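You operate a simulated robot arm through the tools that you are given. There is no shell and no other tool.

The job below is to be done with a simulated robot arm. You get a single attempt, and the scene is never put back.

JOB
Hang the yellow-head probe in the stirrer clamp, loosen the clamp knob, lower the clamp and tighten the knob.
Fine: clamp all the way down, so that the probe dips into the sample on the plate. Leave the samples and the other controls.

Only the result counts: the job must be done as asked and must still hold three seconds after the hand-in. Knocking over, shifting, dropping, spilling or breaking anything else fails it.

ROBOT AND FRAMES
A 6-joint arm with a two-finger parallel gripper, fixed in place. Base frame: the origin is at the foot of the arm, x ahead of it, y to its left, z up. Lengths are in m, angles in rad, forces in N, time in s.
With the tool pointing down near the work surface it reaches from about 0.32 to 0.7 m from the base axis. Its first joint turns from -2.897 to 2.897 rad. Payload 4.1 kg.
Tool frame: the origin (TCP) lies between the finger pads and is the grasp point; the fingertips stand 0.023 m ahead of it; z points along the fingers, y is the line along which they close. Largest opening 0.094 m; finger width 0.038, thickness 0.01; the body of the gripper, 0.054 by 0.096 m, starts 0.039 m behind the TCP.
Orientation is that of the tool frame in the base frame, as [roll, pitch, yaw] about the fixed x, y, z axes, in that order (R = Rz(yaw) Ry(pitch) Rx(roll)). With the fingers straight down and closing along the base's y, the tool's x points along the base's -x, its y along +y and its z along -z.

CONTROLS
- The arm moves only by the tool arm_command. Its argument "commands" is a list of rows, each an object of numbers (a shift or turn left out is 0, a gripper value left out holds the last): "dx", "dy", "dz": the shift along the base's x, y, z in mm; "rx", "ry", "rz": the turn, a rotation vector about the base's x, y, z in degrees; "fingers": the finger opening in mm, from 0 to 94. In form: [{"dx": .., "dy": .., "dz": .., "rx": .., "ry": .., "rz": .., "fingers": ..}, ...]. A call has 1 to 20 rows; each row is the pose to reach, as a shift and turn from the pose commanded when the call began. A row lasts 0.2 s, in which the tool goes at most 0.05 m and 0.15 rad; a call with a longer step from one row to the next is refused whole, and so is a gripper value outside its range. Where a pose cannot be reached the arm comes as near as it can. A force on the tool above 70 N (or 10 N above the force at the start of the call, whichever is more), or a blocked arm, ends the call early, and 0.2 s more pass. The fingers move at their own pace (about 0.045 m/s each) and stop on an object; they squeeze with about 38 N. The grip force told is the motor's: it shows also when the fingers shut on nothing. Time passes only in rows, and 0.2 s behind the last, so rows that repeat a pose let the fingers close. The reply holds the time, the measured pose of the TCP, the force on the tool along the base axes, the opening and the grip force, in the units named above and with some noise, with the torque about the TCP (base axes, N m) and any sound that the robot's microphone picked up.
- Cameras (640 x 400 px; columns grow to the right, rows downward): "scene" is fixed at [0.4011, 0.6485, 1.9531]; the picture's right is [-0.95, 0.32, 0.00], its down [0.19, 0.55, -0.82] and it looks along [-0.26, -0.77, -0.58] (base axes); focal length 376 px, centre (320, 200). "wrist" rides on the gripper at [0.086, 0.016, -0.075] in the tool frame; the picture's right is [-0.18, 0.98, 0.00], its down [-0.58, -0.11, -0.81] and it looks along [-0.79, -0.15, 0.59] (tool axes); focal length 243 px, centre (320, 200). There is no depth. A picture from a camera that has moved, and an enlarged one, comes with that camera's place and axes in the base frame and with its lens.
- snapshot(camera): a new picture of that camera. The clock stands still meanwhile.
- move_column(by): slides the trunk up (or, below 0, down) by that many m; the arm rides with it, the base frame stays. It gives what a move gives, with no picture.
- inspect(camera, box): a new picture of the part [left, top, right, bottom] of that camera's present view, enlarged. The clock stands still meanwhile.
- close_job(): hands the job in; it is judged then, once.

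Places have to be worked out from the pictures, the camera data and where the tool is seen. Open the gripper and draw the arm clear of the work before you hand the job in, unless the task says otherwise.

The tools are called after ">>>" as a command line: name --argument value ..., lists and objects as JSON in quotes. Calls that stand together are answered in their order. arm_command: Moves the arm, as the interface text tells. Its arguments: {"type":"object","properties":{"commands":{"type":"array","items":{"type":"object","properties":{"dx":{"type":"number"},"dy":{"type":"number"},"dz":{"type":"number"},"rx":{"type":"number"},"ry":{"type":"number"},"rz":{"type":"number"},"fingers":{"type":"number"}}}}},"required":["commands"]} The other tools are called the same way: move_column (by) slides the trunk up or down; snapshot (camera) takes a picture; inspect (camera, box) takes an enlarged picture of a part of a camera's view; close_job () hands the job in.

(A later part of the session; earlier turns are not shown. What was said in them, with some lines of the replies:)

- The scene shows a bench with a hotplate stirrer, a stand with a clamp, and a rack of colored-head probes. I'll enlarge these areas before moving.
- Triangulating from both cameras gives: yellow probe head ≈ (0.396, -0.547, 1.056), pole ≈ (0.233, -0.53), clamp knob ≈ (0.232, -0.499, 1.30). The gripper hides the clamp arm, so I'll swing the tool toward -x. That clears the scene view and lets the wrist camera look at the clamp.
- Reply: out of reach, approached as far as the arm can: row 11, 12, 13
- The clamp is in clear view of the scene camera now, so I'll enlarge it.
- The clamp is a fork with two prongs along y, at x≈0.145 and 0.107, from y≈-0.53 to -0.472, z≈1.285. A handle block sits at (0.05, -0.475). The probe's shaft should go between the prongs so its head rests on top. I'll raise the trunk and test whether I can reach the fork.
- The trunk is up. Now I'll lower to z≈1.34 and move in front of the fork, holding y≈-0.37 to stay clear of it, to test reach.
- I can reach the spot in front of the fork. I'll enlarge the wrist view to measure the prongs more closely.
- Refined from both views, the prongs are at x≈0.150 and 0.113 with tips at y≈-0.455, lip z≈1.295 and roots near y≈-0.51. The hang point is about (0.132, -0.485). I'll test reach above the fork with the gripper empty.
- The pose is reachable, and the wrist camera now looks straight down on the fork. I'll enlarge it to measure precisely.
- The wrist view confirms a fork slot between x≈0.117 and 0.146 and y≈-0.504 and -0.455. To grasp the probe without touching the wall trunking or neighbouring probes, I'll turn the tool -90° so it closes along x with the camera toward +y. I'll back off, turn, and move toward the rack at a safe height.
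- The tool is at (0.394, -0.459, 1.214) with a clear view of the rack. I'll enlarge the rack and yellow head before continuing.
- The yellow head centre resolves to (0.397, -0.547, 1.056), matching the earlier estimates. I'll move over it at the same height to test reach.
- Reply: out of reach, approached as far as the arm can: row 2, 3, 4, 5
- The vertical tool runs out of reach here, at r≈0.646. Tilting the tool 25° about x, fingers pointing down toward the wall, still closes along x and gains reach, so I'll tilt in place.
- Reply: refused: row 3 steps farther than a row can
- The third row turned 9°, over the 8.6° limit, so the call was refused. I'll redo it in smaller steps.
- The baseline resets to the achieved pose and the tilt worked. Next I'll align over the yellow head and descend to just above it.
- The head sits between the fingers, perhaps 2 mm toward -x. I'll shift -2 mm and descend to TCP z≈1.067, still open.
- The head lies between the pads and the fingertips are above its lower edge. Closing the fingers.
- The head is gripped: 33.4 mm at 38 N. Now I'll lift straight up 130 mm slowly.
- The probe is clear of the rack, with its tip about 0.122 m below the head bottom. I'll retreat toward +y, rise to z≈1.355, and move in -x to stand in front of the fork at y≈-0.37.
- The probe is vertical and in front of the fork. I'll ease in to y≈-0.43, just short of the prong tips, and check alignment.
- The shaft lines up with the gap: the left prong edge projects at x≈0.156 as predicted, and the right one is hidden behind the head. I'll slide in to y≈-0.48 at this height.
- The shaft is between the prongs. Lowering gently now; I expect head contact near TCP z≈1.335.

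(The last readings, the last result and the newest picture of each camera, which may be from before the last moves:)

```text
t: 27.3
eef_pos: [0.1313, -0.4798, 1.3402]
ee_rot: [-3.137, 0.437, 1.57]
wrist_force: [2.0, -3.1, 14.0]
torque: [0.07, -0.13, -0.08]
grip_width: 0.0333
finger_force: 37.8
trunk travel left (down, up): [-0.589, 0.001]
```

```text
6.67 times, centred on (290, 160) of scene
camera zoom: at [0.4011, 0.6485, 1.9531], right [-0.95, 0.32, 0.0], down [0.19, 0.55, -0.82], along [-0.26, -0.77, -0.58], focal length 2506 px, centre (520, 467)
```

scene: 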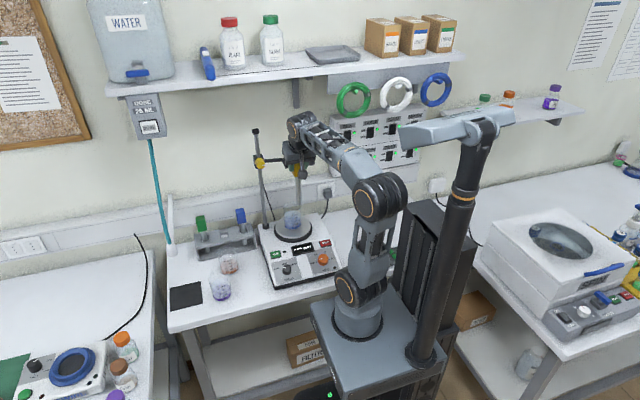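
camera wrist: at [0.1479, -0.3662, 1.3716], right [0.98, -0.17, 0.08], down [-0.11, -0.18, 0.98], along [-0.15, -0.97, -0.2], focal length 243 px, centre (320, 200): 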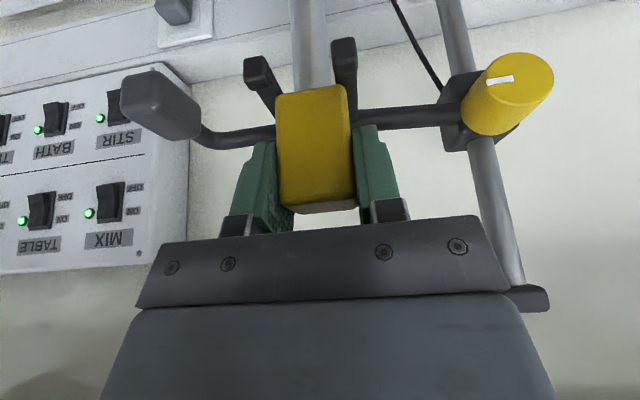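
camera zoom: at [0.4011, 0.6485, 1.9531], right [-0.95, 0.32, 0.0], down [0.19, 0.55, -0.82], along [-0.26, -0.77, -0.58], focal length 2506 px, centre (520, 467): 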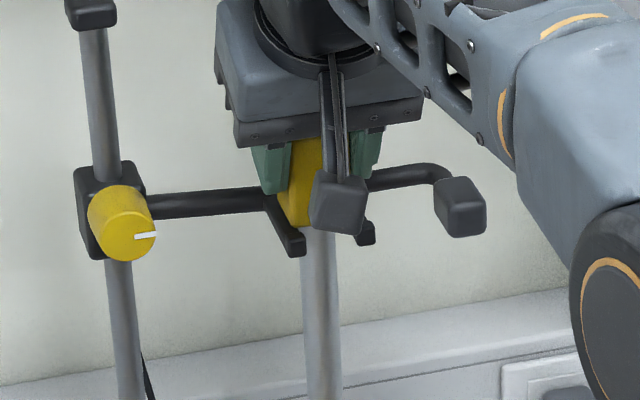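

Contact registered at z=1.340 with 14 N upward, so the head is resting on the prongs. I'll relieve the press slightly, then open the fingers.

>>> arm_command --commands '[{"dz": 2}, {"dz": 2}, {"dz": 2, "fingers": 38}, {"dz": 2, "fingers": 46}, {"dz": 2, "fingers": 54}, {"dz": 2, "fingers": 54}]'

>>> snapshot --camera "wrist"

>>> inspect --camera "scene" --box '[250, 130, 330, 190]'

```text
t: 28.7
eef_pos: [0.1314, -0.4786, 1.3405]
ee_rot: [-3.137, 0.433, 1.57]
wrist_force: [0.2, -0.3, -0.4]
torque: [-0.02, 0.0, 0.02]
grip_width: 0.0539
finger_force: 0.1
trunk travel left (down, up): [-0.589, 0.001]
```

```text
taken
camera wrist: at [0.1481, -0.3668, 1.3719], right [0.98, -0.17, 0.07], down [-0.11, -0.19, 0.98], along [-0.15, -0.97, -0.2], focal length 243 px, centre (320, 200)
```

wrist: 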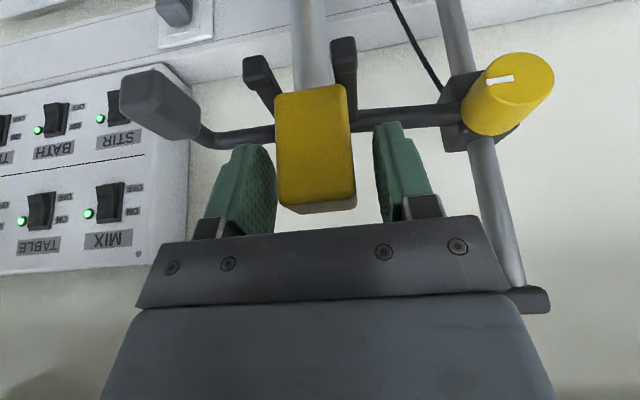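

```text
6.67 times, centred on (290, 160) of scene
camera zoom: at [0.4011, 0.6485, 1.9531], right [-0.95, 0.32, 0.0], down [0.19, 0.55, -0.82], along [-0.26, -0.77, -0.58], focal length 2506 px, centre (520, 467)
```

zoom: 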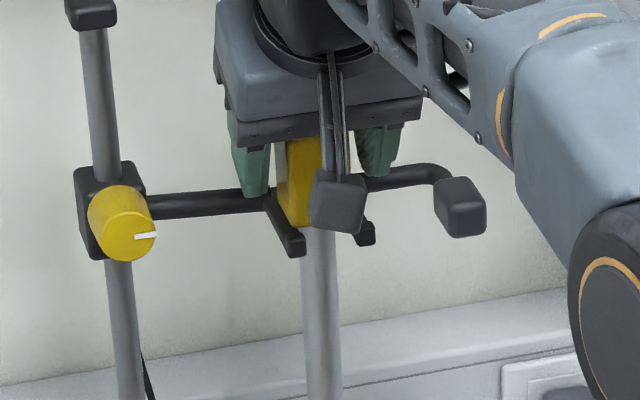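

The probe stays hung on the fork. I'll retreat along +y with a slight rise so the fingers slide past the head, then return the tool to vertical in front of the knob.

>>> arm_command --commands '[{"dz": 3, "dy": 8}, {"dz": 6, "dy": 20}, {"dz": 8, "dy": 40}, {"dz": 12, "dy": 70}, {"dz": 20, "dy": 100}, {"dz": 40, "dy": 120}, {"dz": 55, "dy": 130}, {"dx": 20, "dz": 55, "dy": 130, "rx": 6}, {"dx": 45, "dz": 55, "dy": 130, "rx": 13}, {"dx": 75, "dz": 55, "dy": 130, "rx": 19}, {"dx": 100, "dz": 55, "dy": 130, "rx": 25}, {"dx": 100, "dz": 55, "dy": 130, "rx": 25}]'

>>> snapshot --camera "wrist"

>>> inspect --camera "scene" --box '[240, 110, 340, 190]'

```text
t: 31.3
eef_pos: [0.2328, -0.3488, 1.3942]
ee_rot: [-3.14, -0.003, 1.568]
wrist_force: [0.4, 0.1, 0.1]
torque: [-0.03, -0.01, 0.0]
grip_width: 0.0543
finger_force: 0.0
trunk travel left (down, up): [-0.589, 0.001]
```

```text
taken
camera wrist: at [0.2499, -0.2599, 1.4701], right [0.98, -0.18, 0.0], down [-0.11, -0.58, 0.8], along [-0.15, -0.79, -0.59], focal length 243 px, centre (320, 200)
```

wrist: 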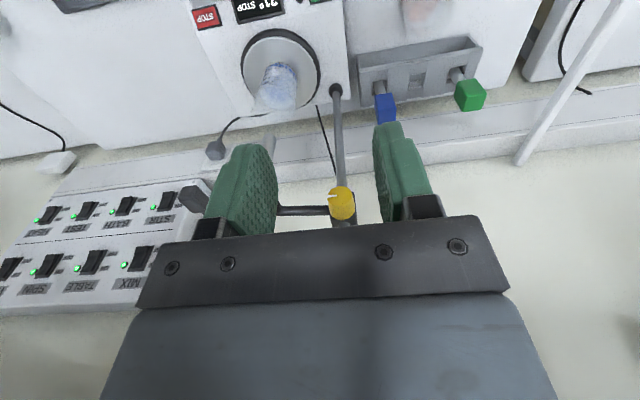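

```text
5.00 times, centred on (290, 150) of scene
camera zoom: at [0.4011, 0.6485, 1.9531], right [-0.95, 0.32, 0.0], down [0.19, 0.55, -0.82], along [-0.26, -0.77, -0.58], focal length 1879 px, centre (470, 450)
```

zoom: 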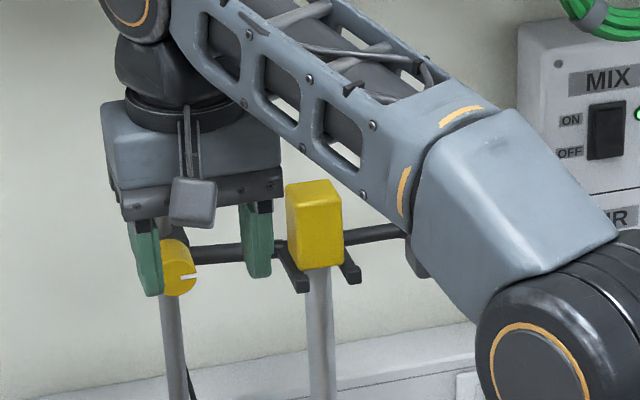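

The probe hangs upright on the fork. Now I'll roll the tool by +180° about vertical, in two calls, so the camera ends on the side that will be up once the tool is horizontal. That keeps it away from the probe while turning the knob.

>>> arm_command --commands '[{"rz": 8}, {"rz": 16}, {"rz": 24}, {"rz": 32}, {"rz": 40}, {"rz": 48}, {"rz": 56}, {"rz": 64}, {"rz": 72}, {"rz": 80}, {"rz": 88}, {"rz": 90}, {"rz": 90}]'

>>> arm_command --commands '[{"rz": 8}, {"rz": 16}, {"rz": 24}, {"rz": 32}, {"rz": 40}, {"rz": 48}, {"rz": 56}, {"rz": 64}, {"rz": 72}, {"rz": 80}, {"rz": 88}, {"rz": 90}, {"rz": 90}]'

>>> snapshot --camera "scene"

```text
t: 34.1
eef_pos: [0.2319, -0.3485, 1.395]
ee_rot: [-3.138, -0.003, -3.139]
wrist_force: [0.7, 0.1, 0.1]
torque: [0.0, -0.01, 0.01]
grip_width: 0.0539
finger_force: 0.1
trunk travel left (down, up): [-0.589, 0.001]
```

```text
t: 36.9
eef_pos: [0.2324, -0.3484, 1.3965]
ee_rot: [-3.139, -0.004, -1.569]
wrist_force: [-0.7, 0.0, -0.6]
torque: [0.02, -0.01, 0.02]
grip_width: 0.0539
finger_force: 0.0
trunk travel left (down, up): [-0.589, 0.001]
```

```text
taken
```

scene: 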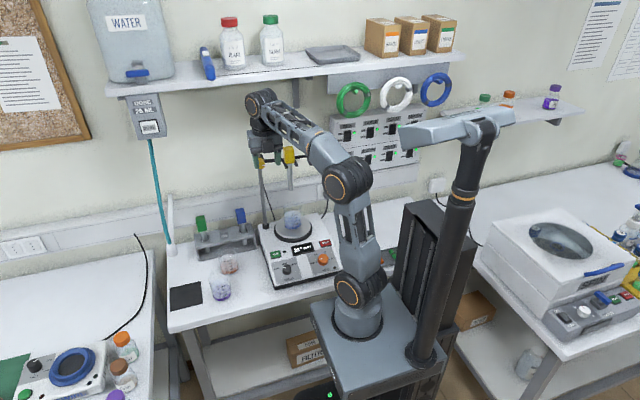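

The roll succeeded. Now I'll tilt the tool to horizontal, pointing -y, while easing to y≈-0.39 in front of the knob.

>>> arm_command --commands '[{"rx": -8, "dy": -5}, {"rx": -16, "dy": -10}, {"rx": -24, "dy": -15}, {"rx": -32, "dy": -20}, {"rx": -40, "dy": -25}, {"rx": -48, "dy": -30}, {"rx": -56, "dy": -35}, {"rx": -64, "dy": -40}, {"rx": -72, "dy": -40}, {"rx": -80, "dy": -40}, {"rx": -88, "dy": -40}, {"rx": -90, "dy": -40}, {"rx": -90, "dy": -40}]'

>>> snapshot --camera "scene"

>>> snapshot --camera "wrist"

```text
t: 39.7
eef_pos: [0.2322, -0.3894, 1.3949]
ee_rot: [-0.041, -1.567, 1.615]
wrist_force: [-0.4, 0.1, -1.3]
torque: [-0.05, 0.02, 0.0]
grip_width: 0.054
finger_force: 0.1
trunk travel left (down, up): [-0.589, 0.001]
```

```text
taken
```

scene: 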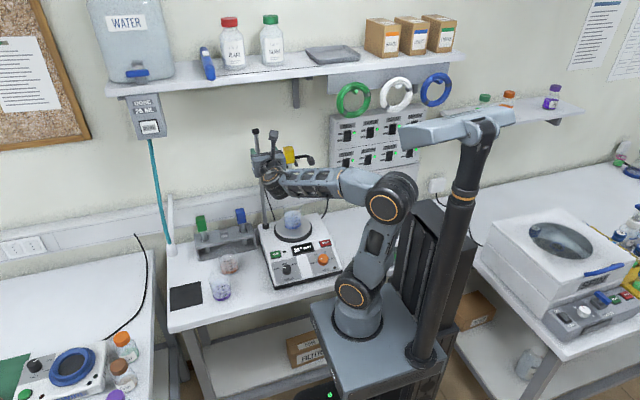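

```text
taken
camera wrist: at [0.2159, -0.312, 1.4812], right [-0.98, 0.0, -0.18], down [0.11, 0.8, -0.58], along [0.15, -0.59, -0.79], focal length 243 px, centre (320, 200)
```

wrist: 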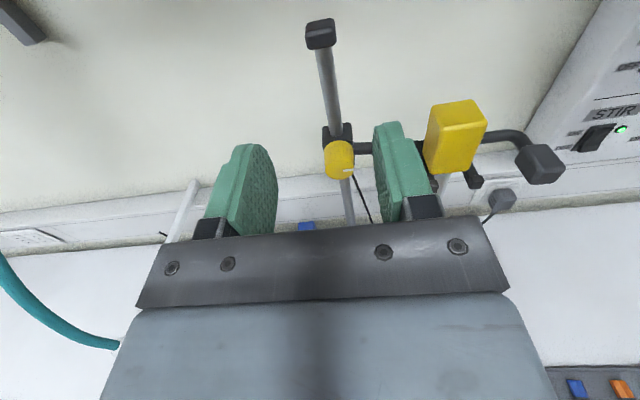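

The tool is horizontal with the camera up. I'll enlarge the knob to align on it.

>>> inspect --camera "wrist" --box '[290, 80, 500, 220]'

>>> inspect --camera "scene" --box '[235, 110, 345, 200]'

```text
2.86 times, centred on (395, 150) of wrist
camera zoom: at [0.2159, -0.312, 1.4812], right [-0.98, 0.0, -0.18], down [0.11, 0.8, -0.58], along [0.15, -0.59, -0.79], focal length 693 px, centre (106, 343)
```

zoom: 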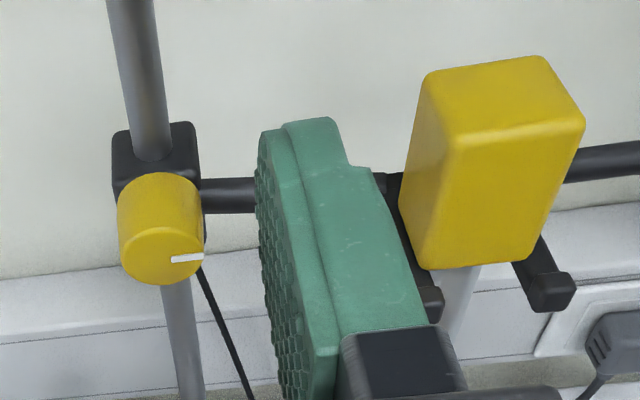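

```text
4.44 times, centred on (290, 155) of scene
camera zoom: at [0.4011, 0.6485, 1.9531], right [-0.95, 0.32, 0.0], down [0.19, 0.55, -0.82], along [-0.26, -0.77, -0.58], focal length 1671 px, centre (453, 400)
```

zoom: 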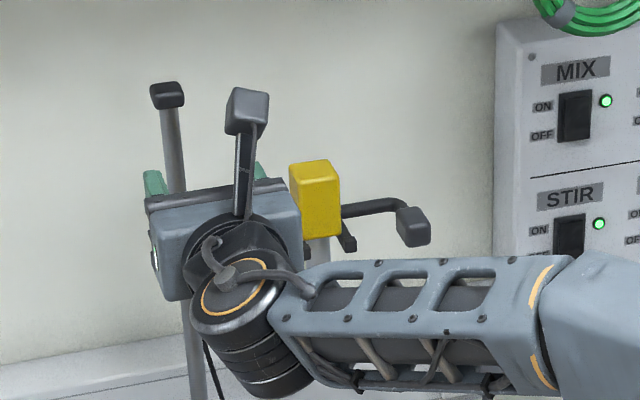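

The knob axis resolves to about (0.231, y, 1.300), with its front face near y=-0.483. I'll lower to knob height at this standoff and check before approaching.

>>> arm_command --commands '[{"dz": -30}, {"dz": -60}, {"dx": -1, "dz": -94}, {"dx": -1, "dy": -30, "dz": -94}, {"dx": -1, "dy": -50, "dz": -94}, {"dx": -1, "dy": -50, "dz": -94}]'

>>> snapshot --camera "wrist"

```text
t: 41.1
eef_pos: [0.2299, -0.438, 1.3033]
ee_rot: [-0.008, -1.567, 1.583]
wrist_force: [-0.3, 0.2, -0.2]
torque: [0.02, 0.01, -0.02]
grip_width: 0.0541
finger_force: 0.1
trunk travel left (down, up): [-0.589, 0.001]
```

```text
taken
camera wrist: at [0.2141, -0.3611, 1.3898], right [-0.98, 0.0, -0.18], down [0.11, 0.8, -0.58], along [0.15, -0.59, -0.79], focal length 243 px, centre (320, 200)
```

wrist: 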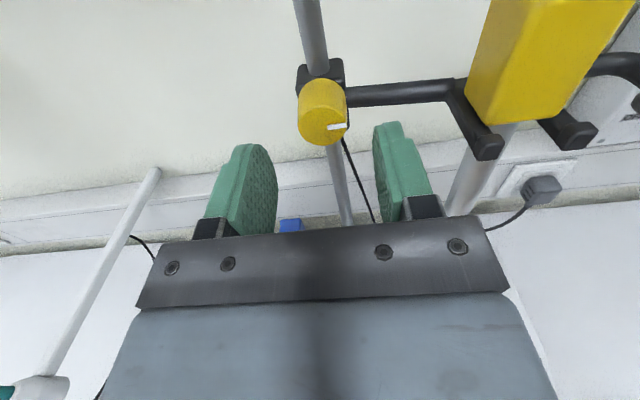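

The knob is centred at about (0.2295, -0.483, 1.299). I'll shift down 3 mm and advance so the pads straddle it, keeping the fingertips at y≈-0.50.

>>> arm_command --commands '[{"dy": -13, "dz": -3}, {"dy": -26, "dz": -3}, {"dy": -38, "dz": -3}, {"dy": -38, "dz": -3}]'

>>> snapshot --camera "wrist"

>>> inspect --camera "wrist" --box '[200, 60, 460, 240]'

```text
t: 42.1
eef_pos: [0.2287, -0.4763, 1.2975]
ee_rot: [0.062, -1.568, 1.513]
wrist_force: [0.4, 0.5, 0.4]
torque: [-0.02, -0.03, -0.01]
grip_width: 0.0538
finger_force: 0.0
trunk travel left (down, up): [-0.589, 0.001]
```

```text
taken
camera wrist: at [0.213, -0.4, 1.3846], right [-0.98, 0.0, -0.18], down [0.11, 0.81, -0.58], along [0.15, -0.59, -0.79], focal length 243 px, centre (320, 200)
```

wrist: 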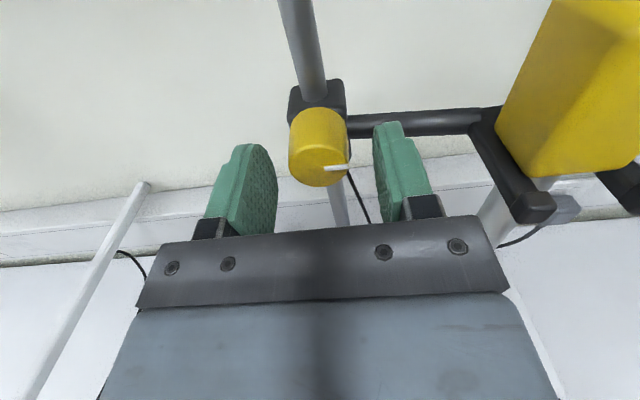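

```text
2.22 times, centred on (330, 150) of wrist
camera zoom: at [0.213, -0.4, 1.3846], right [-0.98, 0.0, -0.18], down [0.11, 0.81, -0.58], along [0.15, -0.59, -0.79], focal length 539 px, centre (298, 311)
```

zoom: 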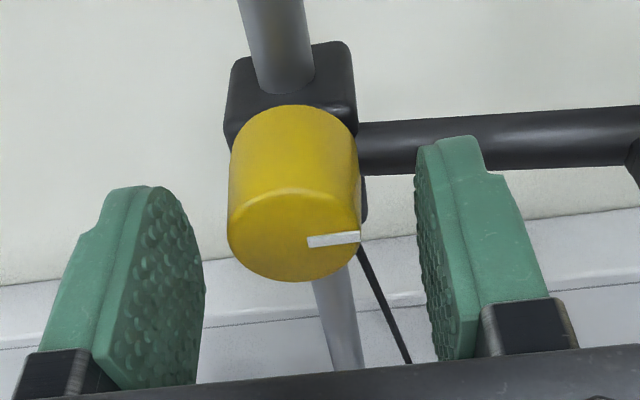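

The knob sits between the pads, but the fingertips are close to the clamp bar (front ≈ -0.501). I'll back off 2 mm, then close on the knob.

>>> arm_command --commands '[{"dy": 2}, {"dy": 2, "fingers": 40}, {"dy": 2, "fingers": 20}, {"dy": 2, "fingers": 20}, {"dy": 2, "fingers": 20}, {"dy": 2, "fingers": 20}]'

>>> inspect --camera "wrist" --box '[200, 60, 460, 240]'

```text
t: 43.5
eef_pos: [0.229, -0.475, 1.2979]
ee_rot: [0.117, -1.567, 1.457]
wrist_force: [2.7, -1.4, 1.0]
torque: [-0.06, -0.02, 0.06]
grip_width: 0.0303
finger_force: 45.1
trunk travel left (down, up): [-0.589, 0.001]
```

```text
2.22 times, centred on (330, 150) of wrist
camera zoom: at [0.2137, -0.3976, 1.3849], right [-0.98, 0.0, -0.18], down [0.11, 0.81, -0.58], along [0.15, -0.59, -0.79], focal length 539 px, centre (298, 311)
```

zoom: 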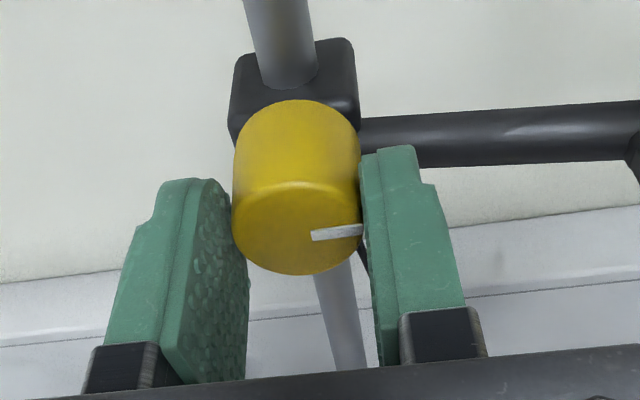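

The knob is gripped at 30.3 mm. I'll turn it counter-clockwise seen from the front (+ry) by 40° and check.

>>> arm_command --commands '[{"ry": 8}, {"ry": 16}, {"ry": 24}, {"ry": 32}, {"ry": 40}, {"ry": 40}]'

>>> inspect --camera "wrist" --box '[200, 60, 460, 240]'

>>> inspect --camera "scene" --box '[235, 110, 345, 230]'

```text
t: 44.9
eef_pos: [0.229, -0.475, 1.2972]
ee_rot: [1.574, -0.872, 0.002]
wrist_force: [-0.5, -2.1, 1.5]
torque: [-0.52, 0.02, 0.21]
grip_width: 0.0303
finger_force: 45.1
trunk travel left (down, up): [-0.589, 0.001]
```

```text
2.22 times, centred on (330, 150) of wrist
camera zoom: at [0.2732, -0.3976, 1.3742], right [-0.87, 0.0, 0.49], down [-0.29, 0.81, -0.51], along [-0.39, -0.59, -0.7], focal length 539 px, centre (298, 311)
```

zoom: 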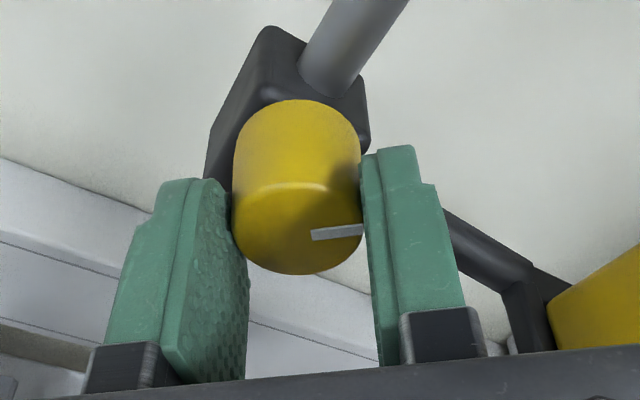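

```text
3.33 times, centred on (290, 170) of scene
camera zoom: at [0.4011, 0.6485, 1.9531], right [-0.95, 0.32, 0.0], down [0.19, 0.55, -0.82], along [-0.26, -0.77, -0.58], focal length 1253 px, centre (420, 300)
```

zoom: 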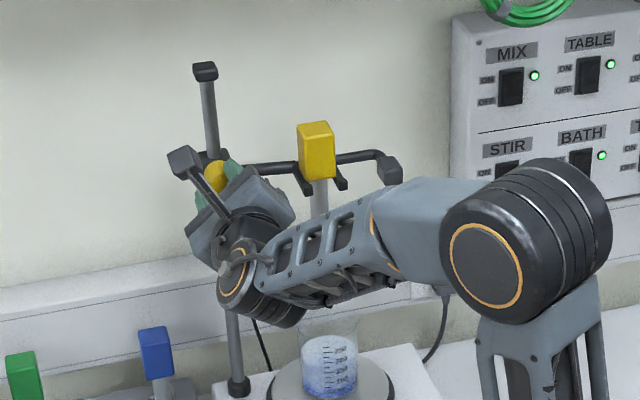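

The knob turns with the fingers at low torque. I'll continue to about 90° total and check for a stop or sound.

>>> arm_command --commands '[{"ry": 8}, {"ry": 16}, {"ry": 24}, {"ry": 32}, {"ry": 40}, {"ry": 48}, {"ry": 48}]'

>>> inspect --camera "wrist" --box '[200, 60, 460, 240]'

>>> inspect --camera "scene" --box '[235, 110, 345, 230]'

```text
t: 46.5
eef_pos: [0.2305, -0.4748, 1.2974]
ee_rot: [1.576, -0.033, 0.002]
wrist_force: [-6.6, 3.7, -6.6]
torque: [0.66, 0.0, -0.75]
grip_width: 0.0302
finger_force: 45.2
trunk travel left (down, up): [-0.589, 0.001]
```

```text
2.22 times, centred on (330, 150) of wrist
camera zoom: at [0.3161, -0.3977, 1.3176], right [-0.22, -0.01, 0.98], down [-0.58, 0.81, -0.12], along [-0.79, -0.59, -0.18], focal length 539 px, centre (298, 311)
```

zoom: 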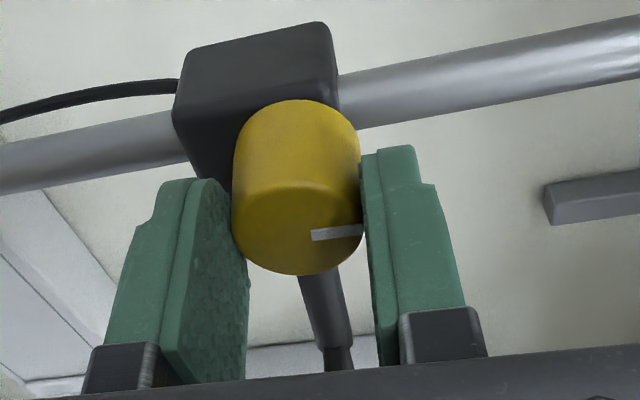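

```text
3.33 times, centred on (290, 170) of scene
camera zoom: at [0.4011, 0.6485, 1.9531], right [-0.95, 0.32, 0.0], down [0.19, 0.55, -0.82], along [-0.26, -0.77, -0.58], focal length 1253 px, centre (420, 300)
```

zoom: 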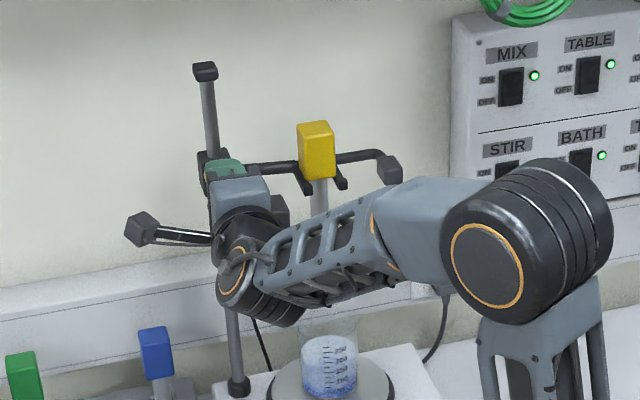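

The knob has turned about 88°. I'll test whether the clamp is loose with a small downward move, watching the force.

>>> arm_command --commands '[{"dz": -3}, {"dz": -6}, {"dz": -6}]'

>>> inspect --camera "scene" --box '[235, 110, 345, 230]'

```text
t: 47.3
eef_pos: [0.2298, -0.4754, 1.2926]
ee_rot: [1.574, -0.034, 0.002]
wrist_force: [-5.8, 3.5, 1.5]
torque: [-0.39, 0.0, -0.21]
grip_width: 0.0303
finger_force: 45.1
trunk travel left (down, up): [-0.589, 0.001]
```

```text
3.33 times, centred on (290, 170) of scene
camera zoom: at [0.4011, 0.6485, 1.9531], right [-0.95, 0.32, 0.0], down [0.19, 0.55, -0.82], along [-0.26, -0.77, -0.58], focal length 1253 px, centre (420, 300)
```

zoom: 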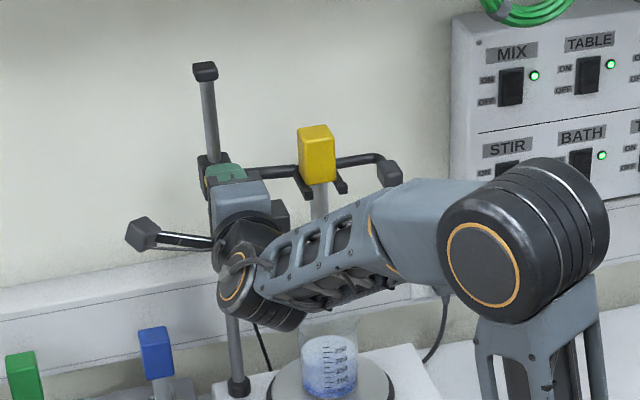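

The clamp followed down 5 mm with almost no force, so it is loose. I'll lower it steadily 65 mm more, leaving the probe tip just above the beaker rim (~1.085), and check alignment.

>>> arm_command --commands '[{"dz": -8}, {"dz": -16}, {"dz": -24}, {"dz": -32}, {"dz": -40}, {"dz": -48}, {"dz": -56}, {"dz": -64}, {"dz": -64}]'

>>> snapshot --camera "scene"

>>> inspect --camera "scene" --box '[235, 140, 345, 250]'

>>> snapshot --camera "wrist"

```text
t: 49.3
eef_pos: [0.2295, -0.4754, 1.2274]
ee_rot: [1.574, -0.037, 0.003]
wrist_force: [-6.4, 8.7, -2.4]
torque: [-0.03, 0.02, -0.09]
grip_width: 0.0304
finger_force: 45.5
trunk travel left (down, up): [-0.589, 0.001]
```

```text
taken
```

scene: 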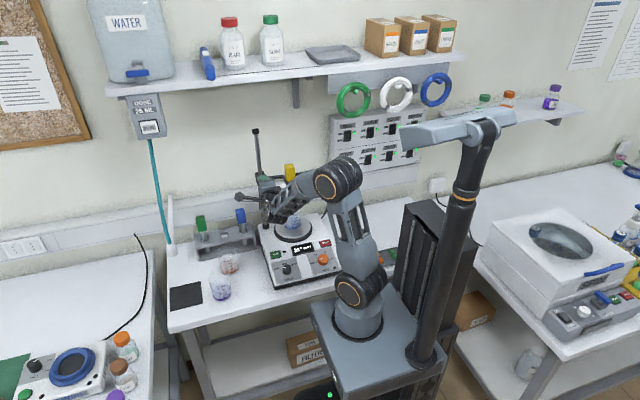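

```text
3.64 times, centred on (290, 195) of scene
camera zoom: at [0.4011, 0.6485, 1.9531], right [-0.95, 0.32, 0.0], down [0.19, 0.55, -0.82], along [-0.26, -0.77, -0.58], focal length 1367 px, centre (429, 218)
```

zoom: 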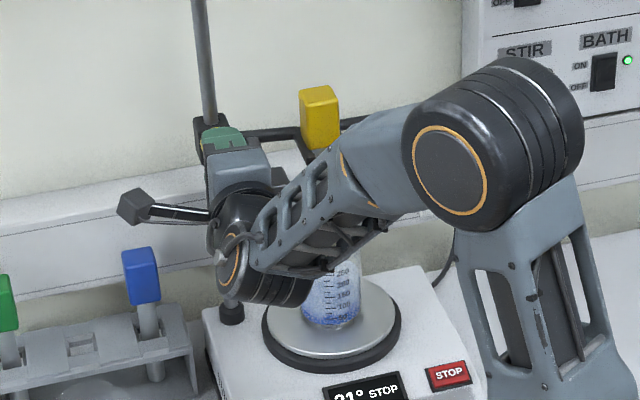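

```text
taken
camera wrist: at [0.3162, -0.3978, 1.2479], right [-0.22, 0.0, 0.98], down [-0.58, 0.81, -0.13], along [-0.79, -0.59, -0.18], focal length 243 px, centre (320, 200)
```

wrist: 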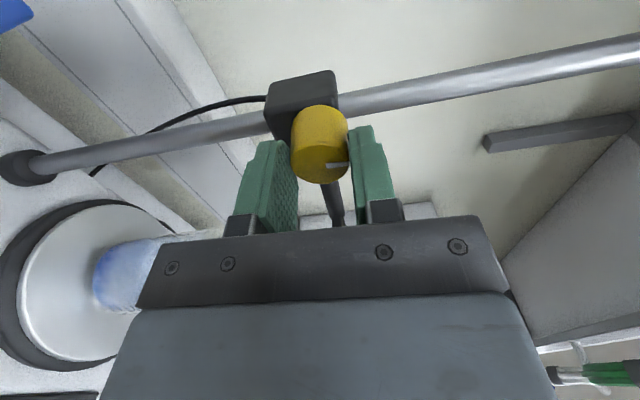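

The clamp follows smoothly, and the probe (0.131, -0.479) is over the beaker (≈0.129, -0.485, rim z≈1.085). I'll keep lowering in moderate steps and watch for the end stop.

>>> arm_command --commands '[{"dz": -7}, {"dz": -14}, {"dz": -21}, {"dz": -28}, {"dz": -35}, {"dz": -35}]'

>>> inspect --camera "scene" --box '[235, 140, 345, 250]'

>>> snapshot --camera "wrist"

```text
t: 50.7
eef_pos: [0.2307, -0.4753, 1.192]
ee_rot: [1.577, -0.035, 0.004]
wrist_force: [-3.0, 0.2, -2.6]
torque: [-0.05, 0.07, -0.3]
grip_width: 0.0308
finger_force: 44.7
trunk travel left (down, up): [-0.589, 0.001]
```

```text
3.64 times, centred on (290, 195) of scene
camera zoom: at [0.4011, 0.6485, 1.9531], right [-0.95, 0.32, 0.0], down [0.19, 0.55, -0.82], along [-0.26, -0.77, -0.58], focal length 1367 px, centre (429, 218)
```

zoom: 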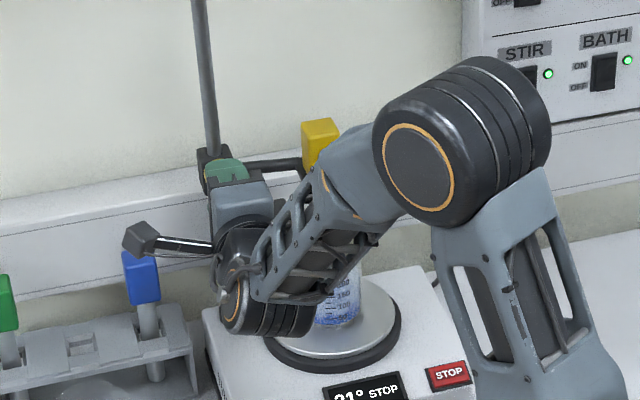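

```text
taken
camera wrist: at [0.3161, -0.3977, 1.2109], right [-0.22, -0.01, 0.98], down [-0.58, 0.81, -0.12], along [-0.79, -0.59, -0.18], focal length 243 px, centre (320, 200)
```

wrist: 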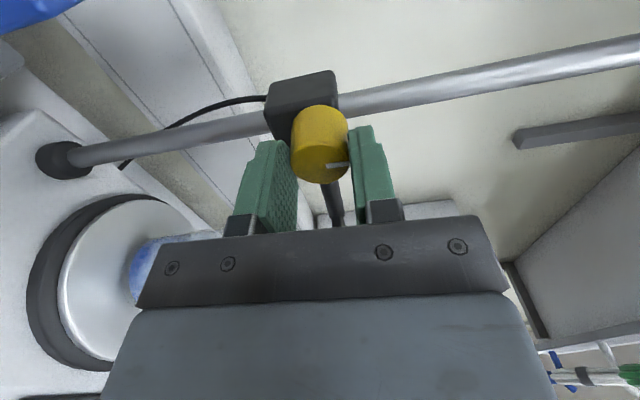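

There is no resistance and the tip should be just inside the beaker rim. Continuing downward in small steps to find the stop.

>>> arm_command --commands '[{"dz": -5}, {"dz": -10}, {"dz": -15}, {"dz": -20}, {"dz": -25}, {"dz": -25}]'

>>> inspect --camera "scene" --box '[235, 140, 345, 250]'

>>> snapshot --camera "wrist"

```text
t: 52.1
eef_pos: [0.2293, -0.4743, 1.1681]
ee_rot: [1.574, -0.035, 0.004]
wrist_force: [-1.6, 4.7, 0.9]
torque: [-0.08, 0.01, -0.41]
grip_width: 0.0302
finger_force: 45.2
trunk travel left (down, up): [-0.589, 0.001]
```

```text
3.64 times, centred on (290, 195) of scene
camera zoom: at [0.4011, 0.6485, 1.9531], right [-0.95, 0.32, 0.0], down [0.19, 0.55, -0.82], along [-0.26, -0.77, -0.58], focal length 1367 px, centre (429, 218)
```

zoom: 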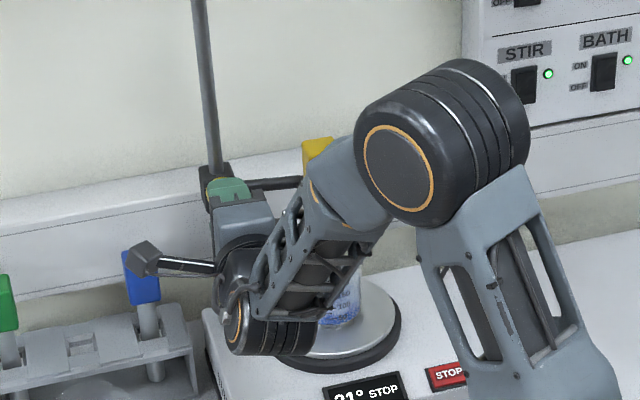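

```text
taken
camera wrist: at [0.3161, -0.3976, 1.1884], right [-0.22, 0.0, 0.98], down [-0.58, 0.81, -0.13], along [-0.79, -0.59, -0.18], focal length 243 px, centre (320, 200)
```

wrist: 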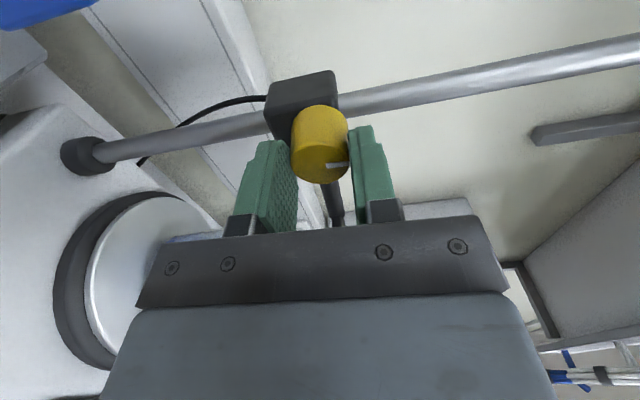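

Still no stop at z=1.168. I'll continue with small steps; the stirrer deck is around z≈0.98, well below the wrist.

>>> arm_command --commands '[{"dz": -4}, {"dz": -8}, {"dz": -12}, {"dz": -16}, {"dz": -20}, {"dz": -20}]'

>>> inspect --camera "scene" --box '[235, 140, 345, 250]'

>>> snapshot --camera "wrist"

```text
t: 53.5
eef_pos: [0.2295, -0.4757, 1.158]
ee_rot: [1.544, -0.044, 0.002]
wrist_force: [2.4, -11.0, 57.1]
torque: [-1.04, 0.04, 0.99]
grip_width: 0.0304
finger_force: 44.9
trunk travel left (down, up): [-0.589, 0.001]
```

```text
3.64 times, centred on (290, 195) of scene
camera zoom: at [0.4011, 0.6485, 1.9531], right [-0.95, 0.32, 0.0], down [0.19, 0.55, -0.82], along [-0.26, -0.77, -0.58], focal length 1367 px, centre (429, 218)
```

zoom: 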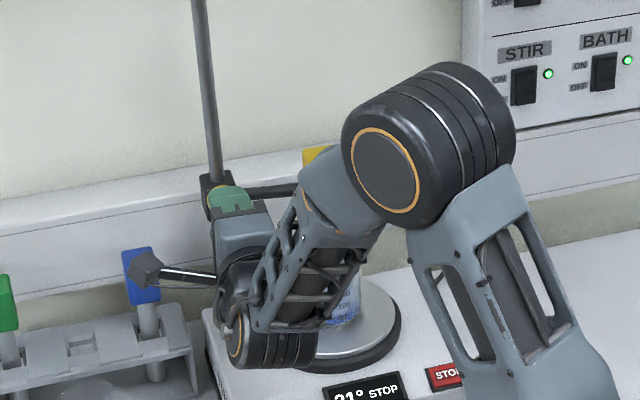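

```text
taken
camera wrist: at [0.316, -0.3975, 1.1762], right [-0.23, 0.02, 0.97], down [-0.58, 0.8, -0.16], along [-0.78, -0.6, -0.17], focal length 243 px, centre (320, 200)
```

wrist: 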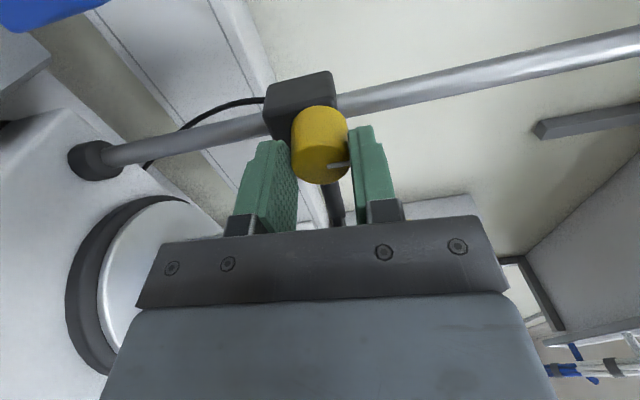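

Force rose to 57 N at z=1.158, so the clamp has reached its lower stop after about 140 mm. I'll ease the press to a light downward load and then turn the knob clockwise (-ry) by the same 88°.

>>> arm_command --commands '[{"dz": 4}, {"dz": 8}, {"dz": 8}]'

>>> inspect --camera "wrist" --box '[200, 60, 460, 240]'

```text
t: 54.3
eef_pos: [0.229, -0.4741, 1.1591]
ee_rot: [1.565, -0.04, 0.002]
wrist_force: [3.1, -7.3, 30.8]
torque: [-0.91, 0.04, 0.24]
grip_width: 0.0302
finger_force: 45.0
trunk travel left (down, up): [-0.589, 0.001]
```

```text
2.22 times, centred on (330, 150) of wrist
camera zoom: at [0.3161, -0.3977, 1.1777], right [-0.22, 0.01, 0.98], down [-0.58, 0.8, -0.14], along [-0.79, -0.59, -0.17], focal length 539 px, centre (298, 311)
```

zoom: 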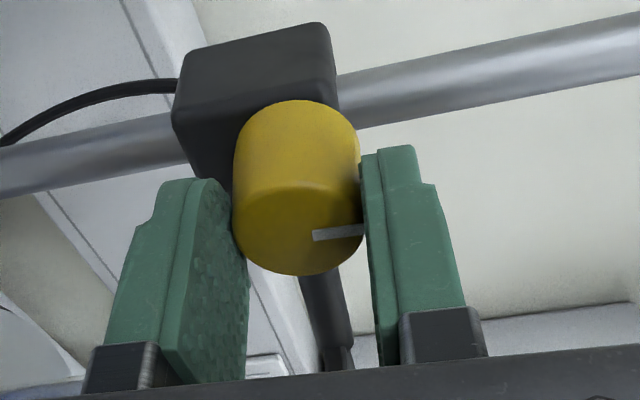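

The clamp is still at the stop with about 31 N. I'll ease 4 mm more and turn the knob clockwise.

>>> arm_command --commands '[{"dz": 4}, {"dz": 4, "ry": -8}, {"dz": 4, "ry": -16}, {"dz": 4, "ry": -24}, {"dz": 4, "ry": -32}, {"dz": 4, "ry": -40}, {"dz": 4, "ry": -48}, {"dz": 4, "ry": -56}, {"dz": 4, "ry": -64}, {"dz": 4, "ry": -72}, {"dz": 4, "ry": -80}, {"dz": 4, "ry": -86}, {"dz": 4, "ry": -86}]'

>>> inspect --camera "wrist" --box '[200, 60, 460, 240]'

>>> inspect --camera "scene" --box '[235, 140, 345, 250]'

```text
t: 57.1
eef_pos: [0.23, -0.4744, 1.1579]
ee_rot: [1.495, -1.537, 0.078]
wrist_force: [-0.9, 4.1, 1.5]
torque: [0.62, -0.09, 0.01]
grip_width: 0.0302
finger_force: 44.7
trunk travel left (down, up): [-0.589, 0.001]
```

```text
2.22 times, centred on (330, 150) of wrist
camera zoom: at [0.2166, -0.3976, 1.2458], right [-0.99, 0.0, -0.15], down [0.09, 0.81, -0.59], along [0.12, -0.59, -0.8], focal length 539 px, centre (298, 311)
```

zoom: 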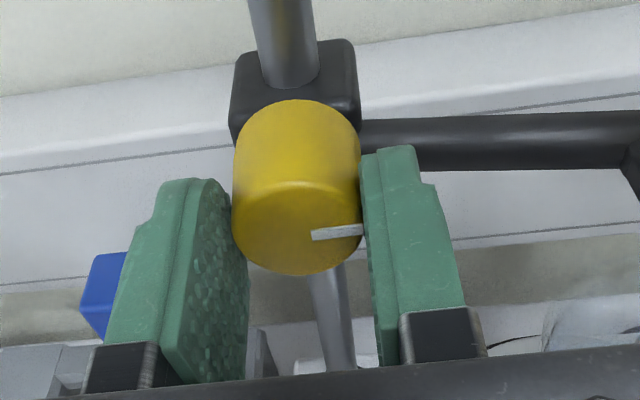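

```text
3.64 times, centred on (290, 195) of scene
camera zoom: at [0.4011, 0.6485, 1.9531], right [-0.95, 0.32, 0.0], down [0.19, 0.55, -0.82], along [-0.26, -0.77, -0.58], focal length 1367 px, centre (429, 218)
```

zoom: 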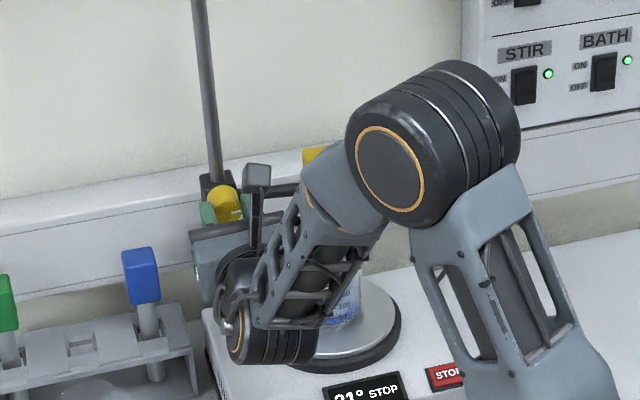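

The knob is back to within about 2° of its starting mark and z holds at 1.158. I'll turn a little further clockwise to make sure it is fully tight, watching the torque.

>>> arm_command --commands '[{"ry": -4}, {"ry": -8}, {"ry": -12}, {"ry": -12}]'

>>> inspect --camera "wrist" --box '[200, 60, 460, 240]'

```text
t: 58.1
eef_pos: [0.2311, -0.4741, 1.1592]
ee_rot: [-1.551, -1.394, 3.126]
wrist_force: [0.9, -3.9, -0.6]
torque: [-0.09, 0.28, 0.05]
grip_width: 0.0299
finger_force: 44.6
trunk travel left (down, up): [-0.589, 0.001]
```

```text
2.22 times, centred on (330, 150) of wrist
camera zoom: at [0.1987, -0.3973, 1.2423], right [-0.94, 0.0, -0.35], down [0.21, 0.81, -0.56], along [0.29, -0.59, -0.75], focal length 539 px, centre (298, 311)
```

zoom: 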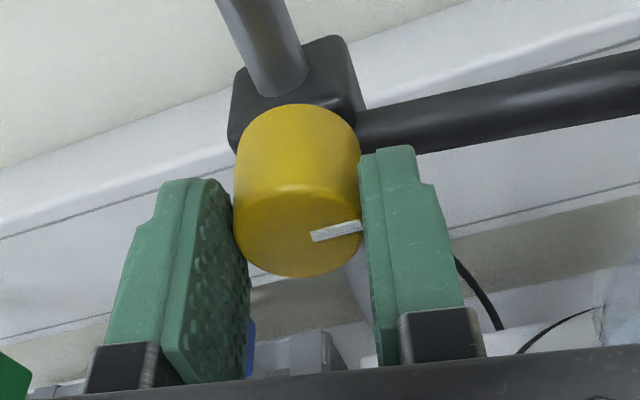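

Torque rose to 0.28 N·m and the mark slipped slightly within the pads, so the knob is at its tight stop. I'll verify the lock with a gentle 2 mm upward pull.

>>> arm_command --commands '[{"dz": 1}, {"dz": 2}, {"dz": 2}]'

```text
t: 58.9
eef_pos: [0.229, -0.4747, 1.1602]
ee_rot: [-1.574, -1.398, -3.138]
wrist_force: [-3.7, 1.4, -11.3]
torque: [-0.56, 0.0, -0.45]
grip_width: 0.0298
finger_force: 44.7
trunk travel left (down, up): [-0.589, 0.001]
```

The upward pull meets 11 N without the clamp moving, so it's locked. I'll release the pull, open the fingers, and back straight off along +y.

>>> arm_command --commands '[{"dz": 0}, {"dz": 0, "fingers": 40}, {"dz": 0, "fingers": 54}, {"dz": 0, "fingers": 54}, {"dz": 0, "fingers": 54}, {"dy": 15}, {"dy": 35}, {"dy": 60}, {"dy": 85}, {"dy": 85}]'

>>> snapshot --camera "wrist"

>>> snapshot --camera "scene"

```text
t: 61.1
eef_pos: [0.2316, -0.3904, 1.161]
ee_rot: [-1.553, -1.396, 3.126]
wrist_force: [0.1, -0.4, -0.2]
torque: [-0.04, 0.02, -0.01]
grip_width: 0.0541
finger_force: 0.1
trunk travel left (down, up): [-0.589, 0.001]
```

```text
taken
camera wrist: at [0.2004, -0.3129, 1.2441], right [-0.94, 0.0, -0.35], down [0.21, 0.81, -0.56], along [0.29, -0.59, -0.75], focal length 243 px, centre (320, 200)
```

wrist: 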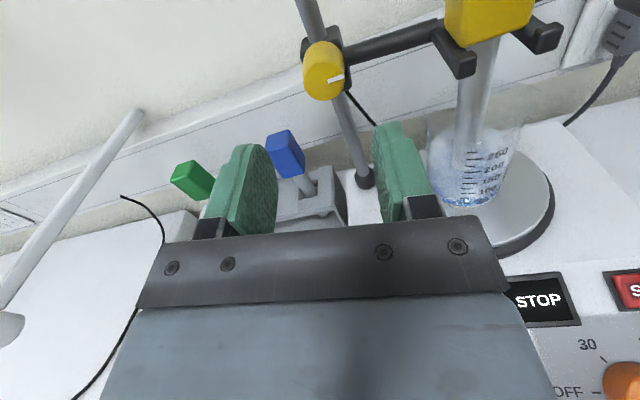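

```text
taken
```

scene: 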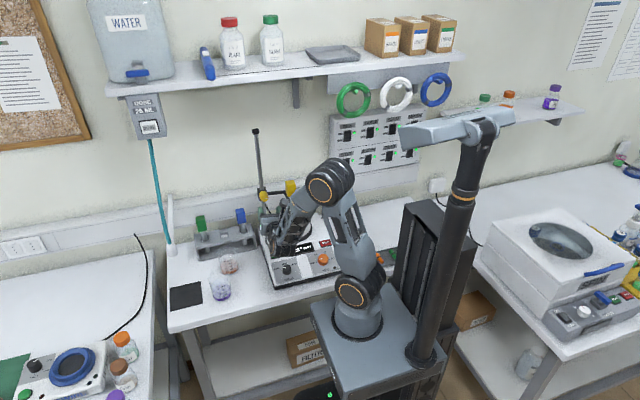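

The probe is dipping in the beaker. I'll enlarge the view to confirm the dip, knob mark and fork, then raise the arm clear.

>>> inspect --camera "wrist" --box '[290, 0, 580, 220]'

>>> arm_command --commands '[{"dz": 40}, {"dz": 80}, {"dz": 120}, {"dz": 160}, {"dz": 200}, {"dz": 220}, {"dz": 220}]'

>>> snapshot --camera "scene"

```text
1.82 times, centred on (435, 110) of wrist
camera zoom: at [0.2004, -0.3129, 1.2441], right [-0.94, 0.0, -0.35], down [0.21, 0.81, -0.56], along [0.29, -0.59, -0.75], focal length 441 px, centre (111, 364)
```

zoom: 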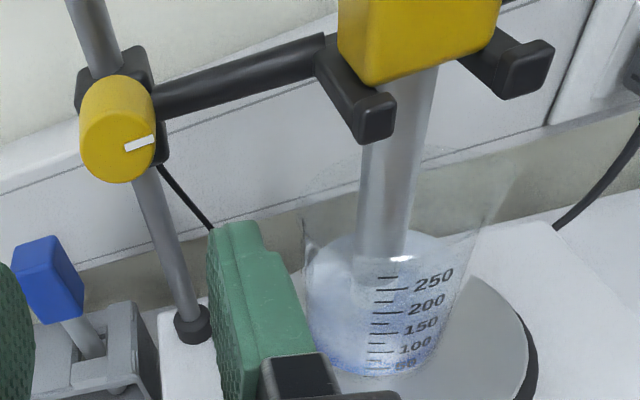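

```text
t: 62.7
eef_pos: [0.2312, -0.3912, 1.3829]
ee_rot: [-1.554, -1.395, 3.128]
wrist_force: [0.6, 0.6, 0.6]
torque: [0.0, -0.02, 0.01]
grip_width: 0.0542
finger_force: 0.1
trunk travel left (down, up): [-0.589, 0.001]
```

```text
taken
```

scene: 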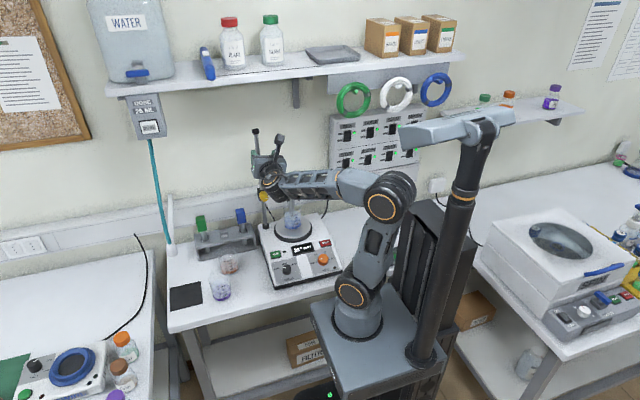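

The probe dips into the sample, the knob mark is back at its start direction, and the head sits on the fork behind the lips. I'll draw the arm further back with the gripper open for a final check.

>>> arm_command --commands '[{"dy": 30, "fingers": 80}, {"dy": 60}, {"dx": 40, "dy": 70}, {"dx": 80, "dy": 80}, {"dx": 120, "dy": 90}, {"dx": 150, "dy": 100}, {"dx": 150, "dy": 100}]'

>>> snapshot --camera "scene"

>>> inspect --camera "scene" --box '[170, 120, 350, 310]'

>>> inspect --camera "scene" --box '[245, 170, 335, 250]'

```text
t: 64.3
eef_pos: [0.3788, -0.2891, 1.3809]
ee_rot: [-1.55, -1.398, 3.124]
wrist_force: [-0.4, 0.8, 0.1]
torque: [-0.02, 0.01, 0.02]
grip_width: 0.0799
finger_force: 0.0
trunk travel left (down, up): [-0.589, 0.001]
```

```text
taken
```

scene: 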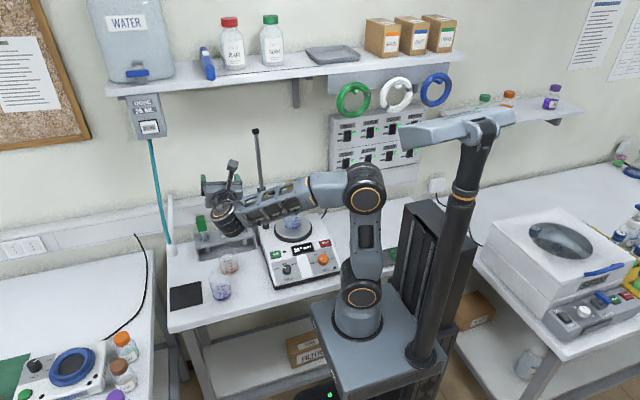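

```text
2.11 times, centred on (260, 215) of scene
camera zoom: at [0.4011, 0.6485, 1.9531], right [-0.95, 0.32, 0.0], down [0.19, 0.55, -0.82], along [-0.26, -0.77, -0.58], focal length 791 px, centre (446, 168)
```

zoom: 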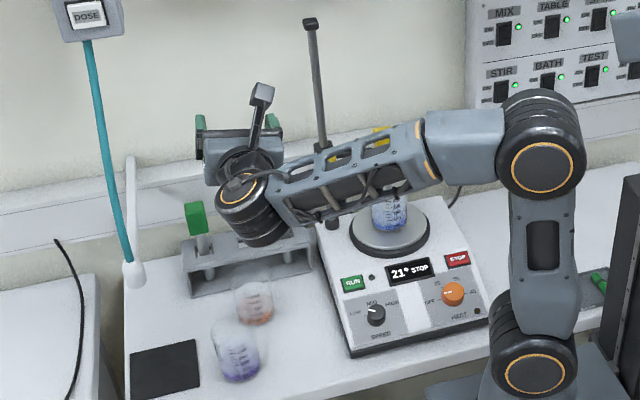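

```text
5.00 times, centred on (290, 210) of scene
camera zoom: at [0.4011, 0.6485, 1.9531], right [-0.95, 0.32, 0.0], down [0.19, 0.55, -0.82], along [-0.26, -0.77, -0.58], focal length 1879 px, centre (470, 150)
```

zoom: 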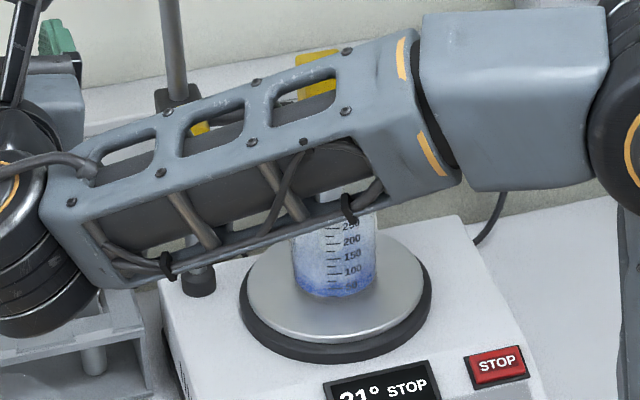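

The display now reads 21°, presumably from the hung probe, and nothing else looks disturbed. One last wrist view to confirm the clamp has held since release.

>>> snapshot --camera "wrist"

>>> inspect --camera "wrist" --box '[370, 60, 640, 240]'

```text
taken
camera wrist: at [0.3483, -0.2123, 1.4633], right [-0.94, 0.0, -0.35], down [0.21, 0.81, -0.56], along [0.29, -0.59, -0.75], focal length 243 px, centre (320, 200)
```

wrist: 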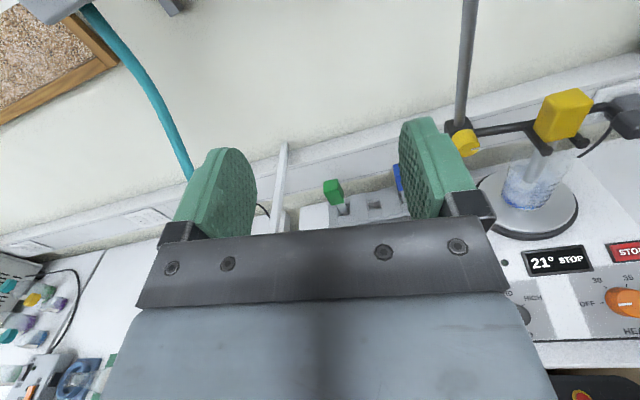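

```text
2.22 times, centred on (505, 150) of wrist
camera zoom: at [0.3483, -0.2123, 1.4633], right [-0.94, 0.0, -0.35], down [0.21, 0.81, -0.56], along [0.29, -0.59, -0.75], focal length 539 px, centre (-91, 311)
```

zoom: 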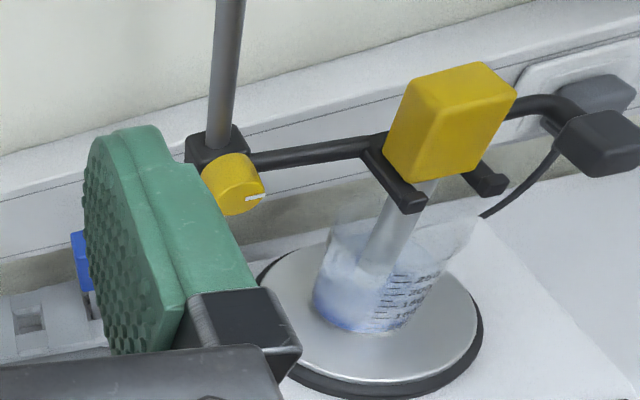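

The clamp is down and holding, the probe hangs in the fork and dips in the sample, the knob is tight, and the other samples and controls are untouched. The gripper is open and clear, so I'm handing in.

>>> close_job

```text
The job is handed in.
```

The job is done and handed in: the yellow-head probe hangs in the stirrer clamp and dips into the sample on the plate. I haven't seen the judge's result.

- **Clamp:** with the knob loosened about 88°, I lowered the clamp roughly 140 mm. It stopped against about 57 N, which I took as its lower end stop.
- **Knob:** I turned it back clockwise until it started to slip in the pads. A gentle upward pull of about 11 N did not move the clamp.
- **Everything else:** I touched no other sample or control, and the last pictures show nothing knocked over or shifted. The stirrer display changed from dashes to 21° during the job, presumably because it now reads the hung probe.

The arm was drawn back with the gripper open before the hand-in.
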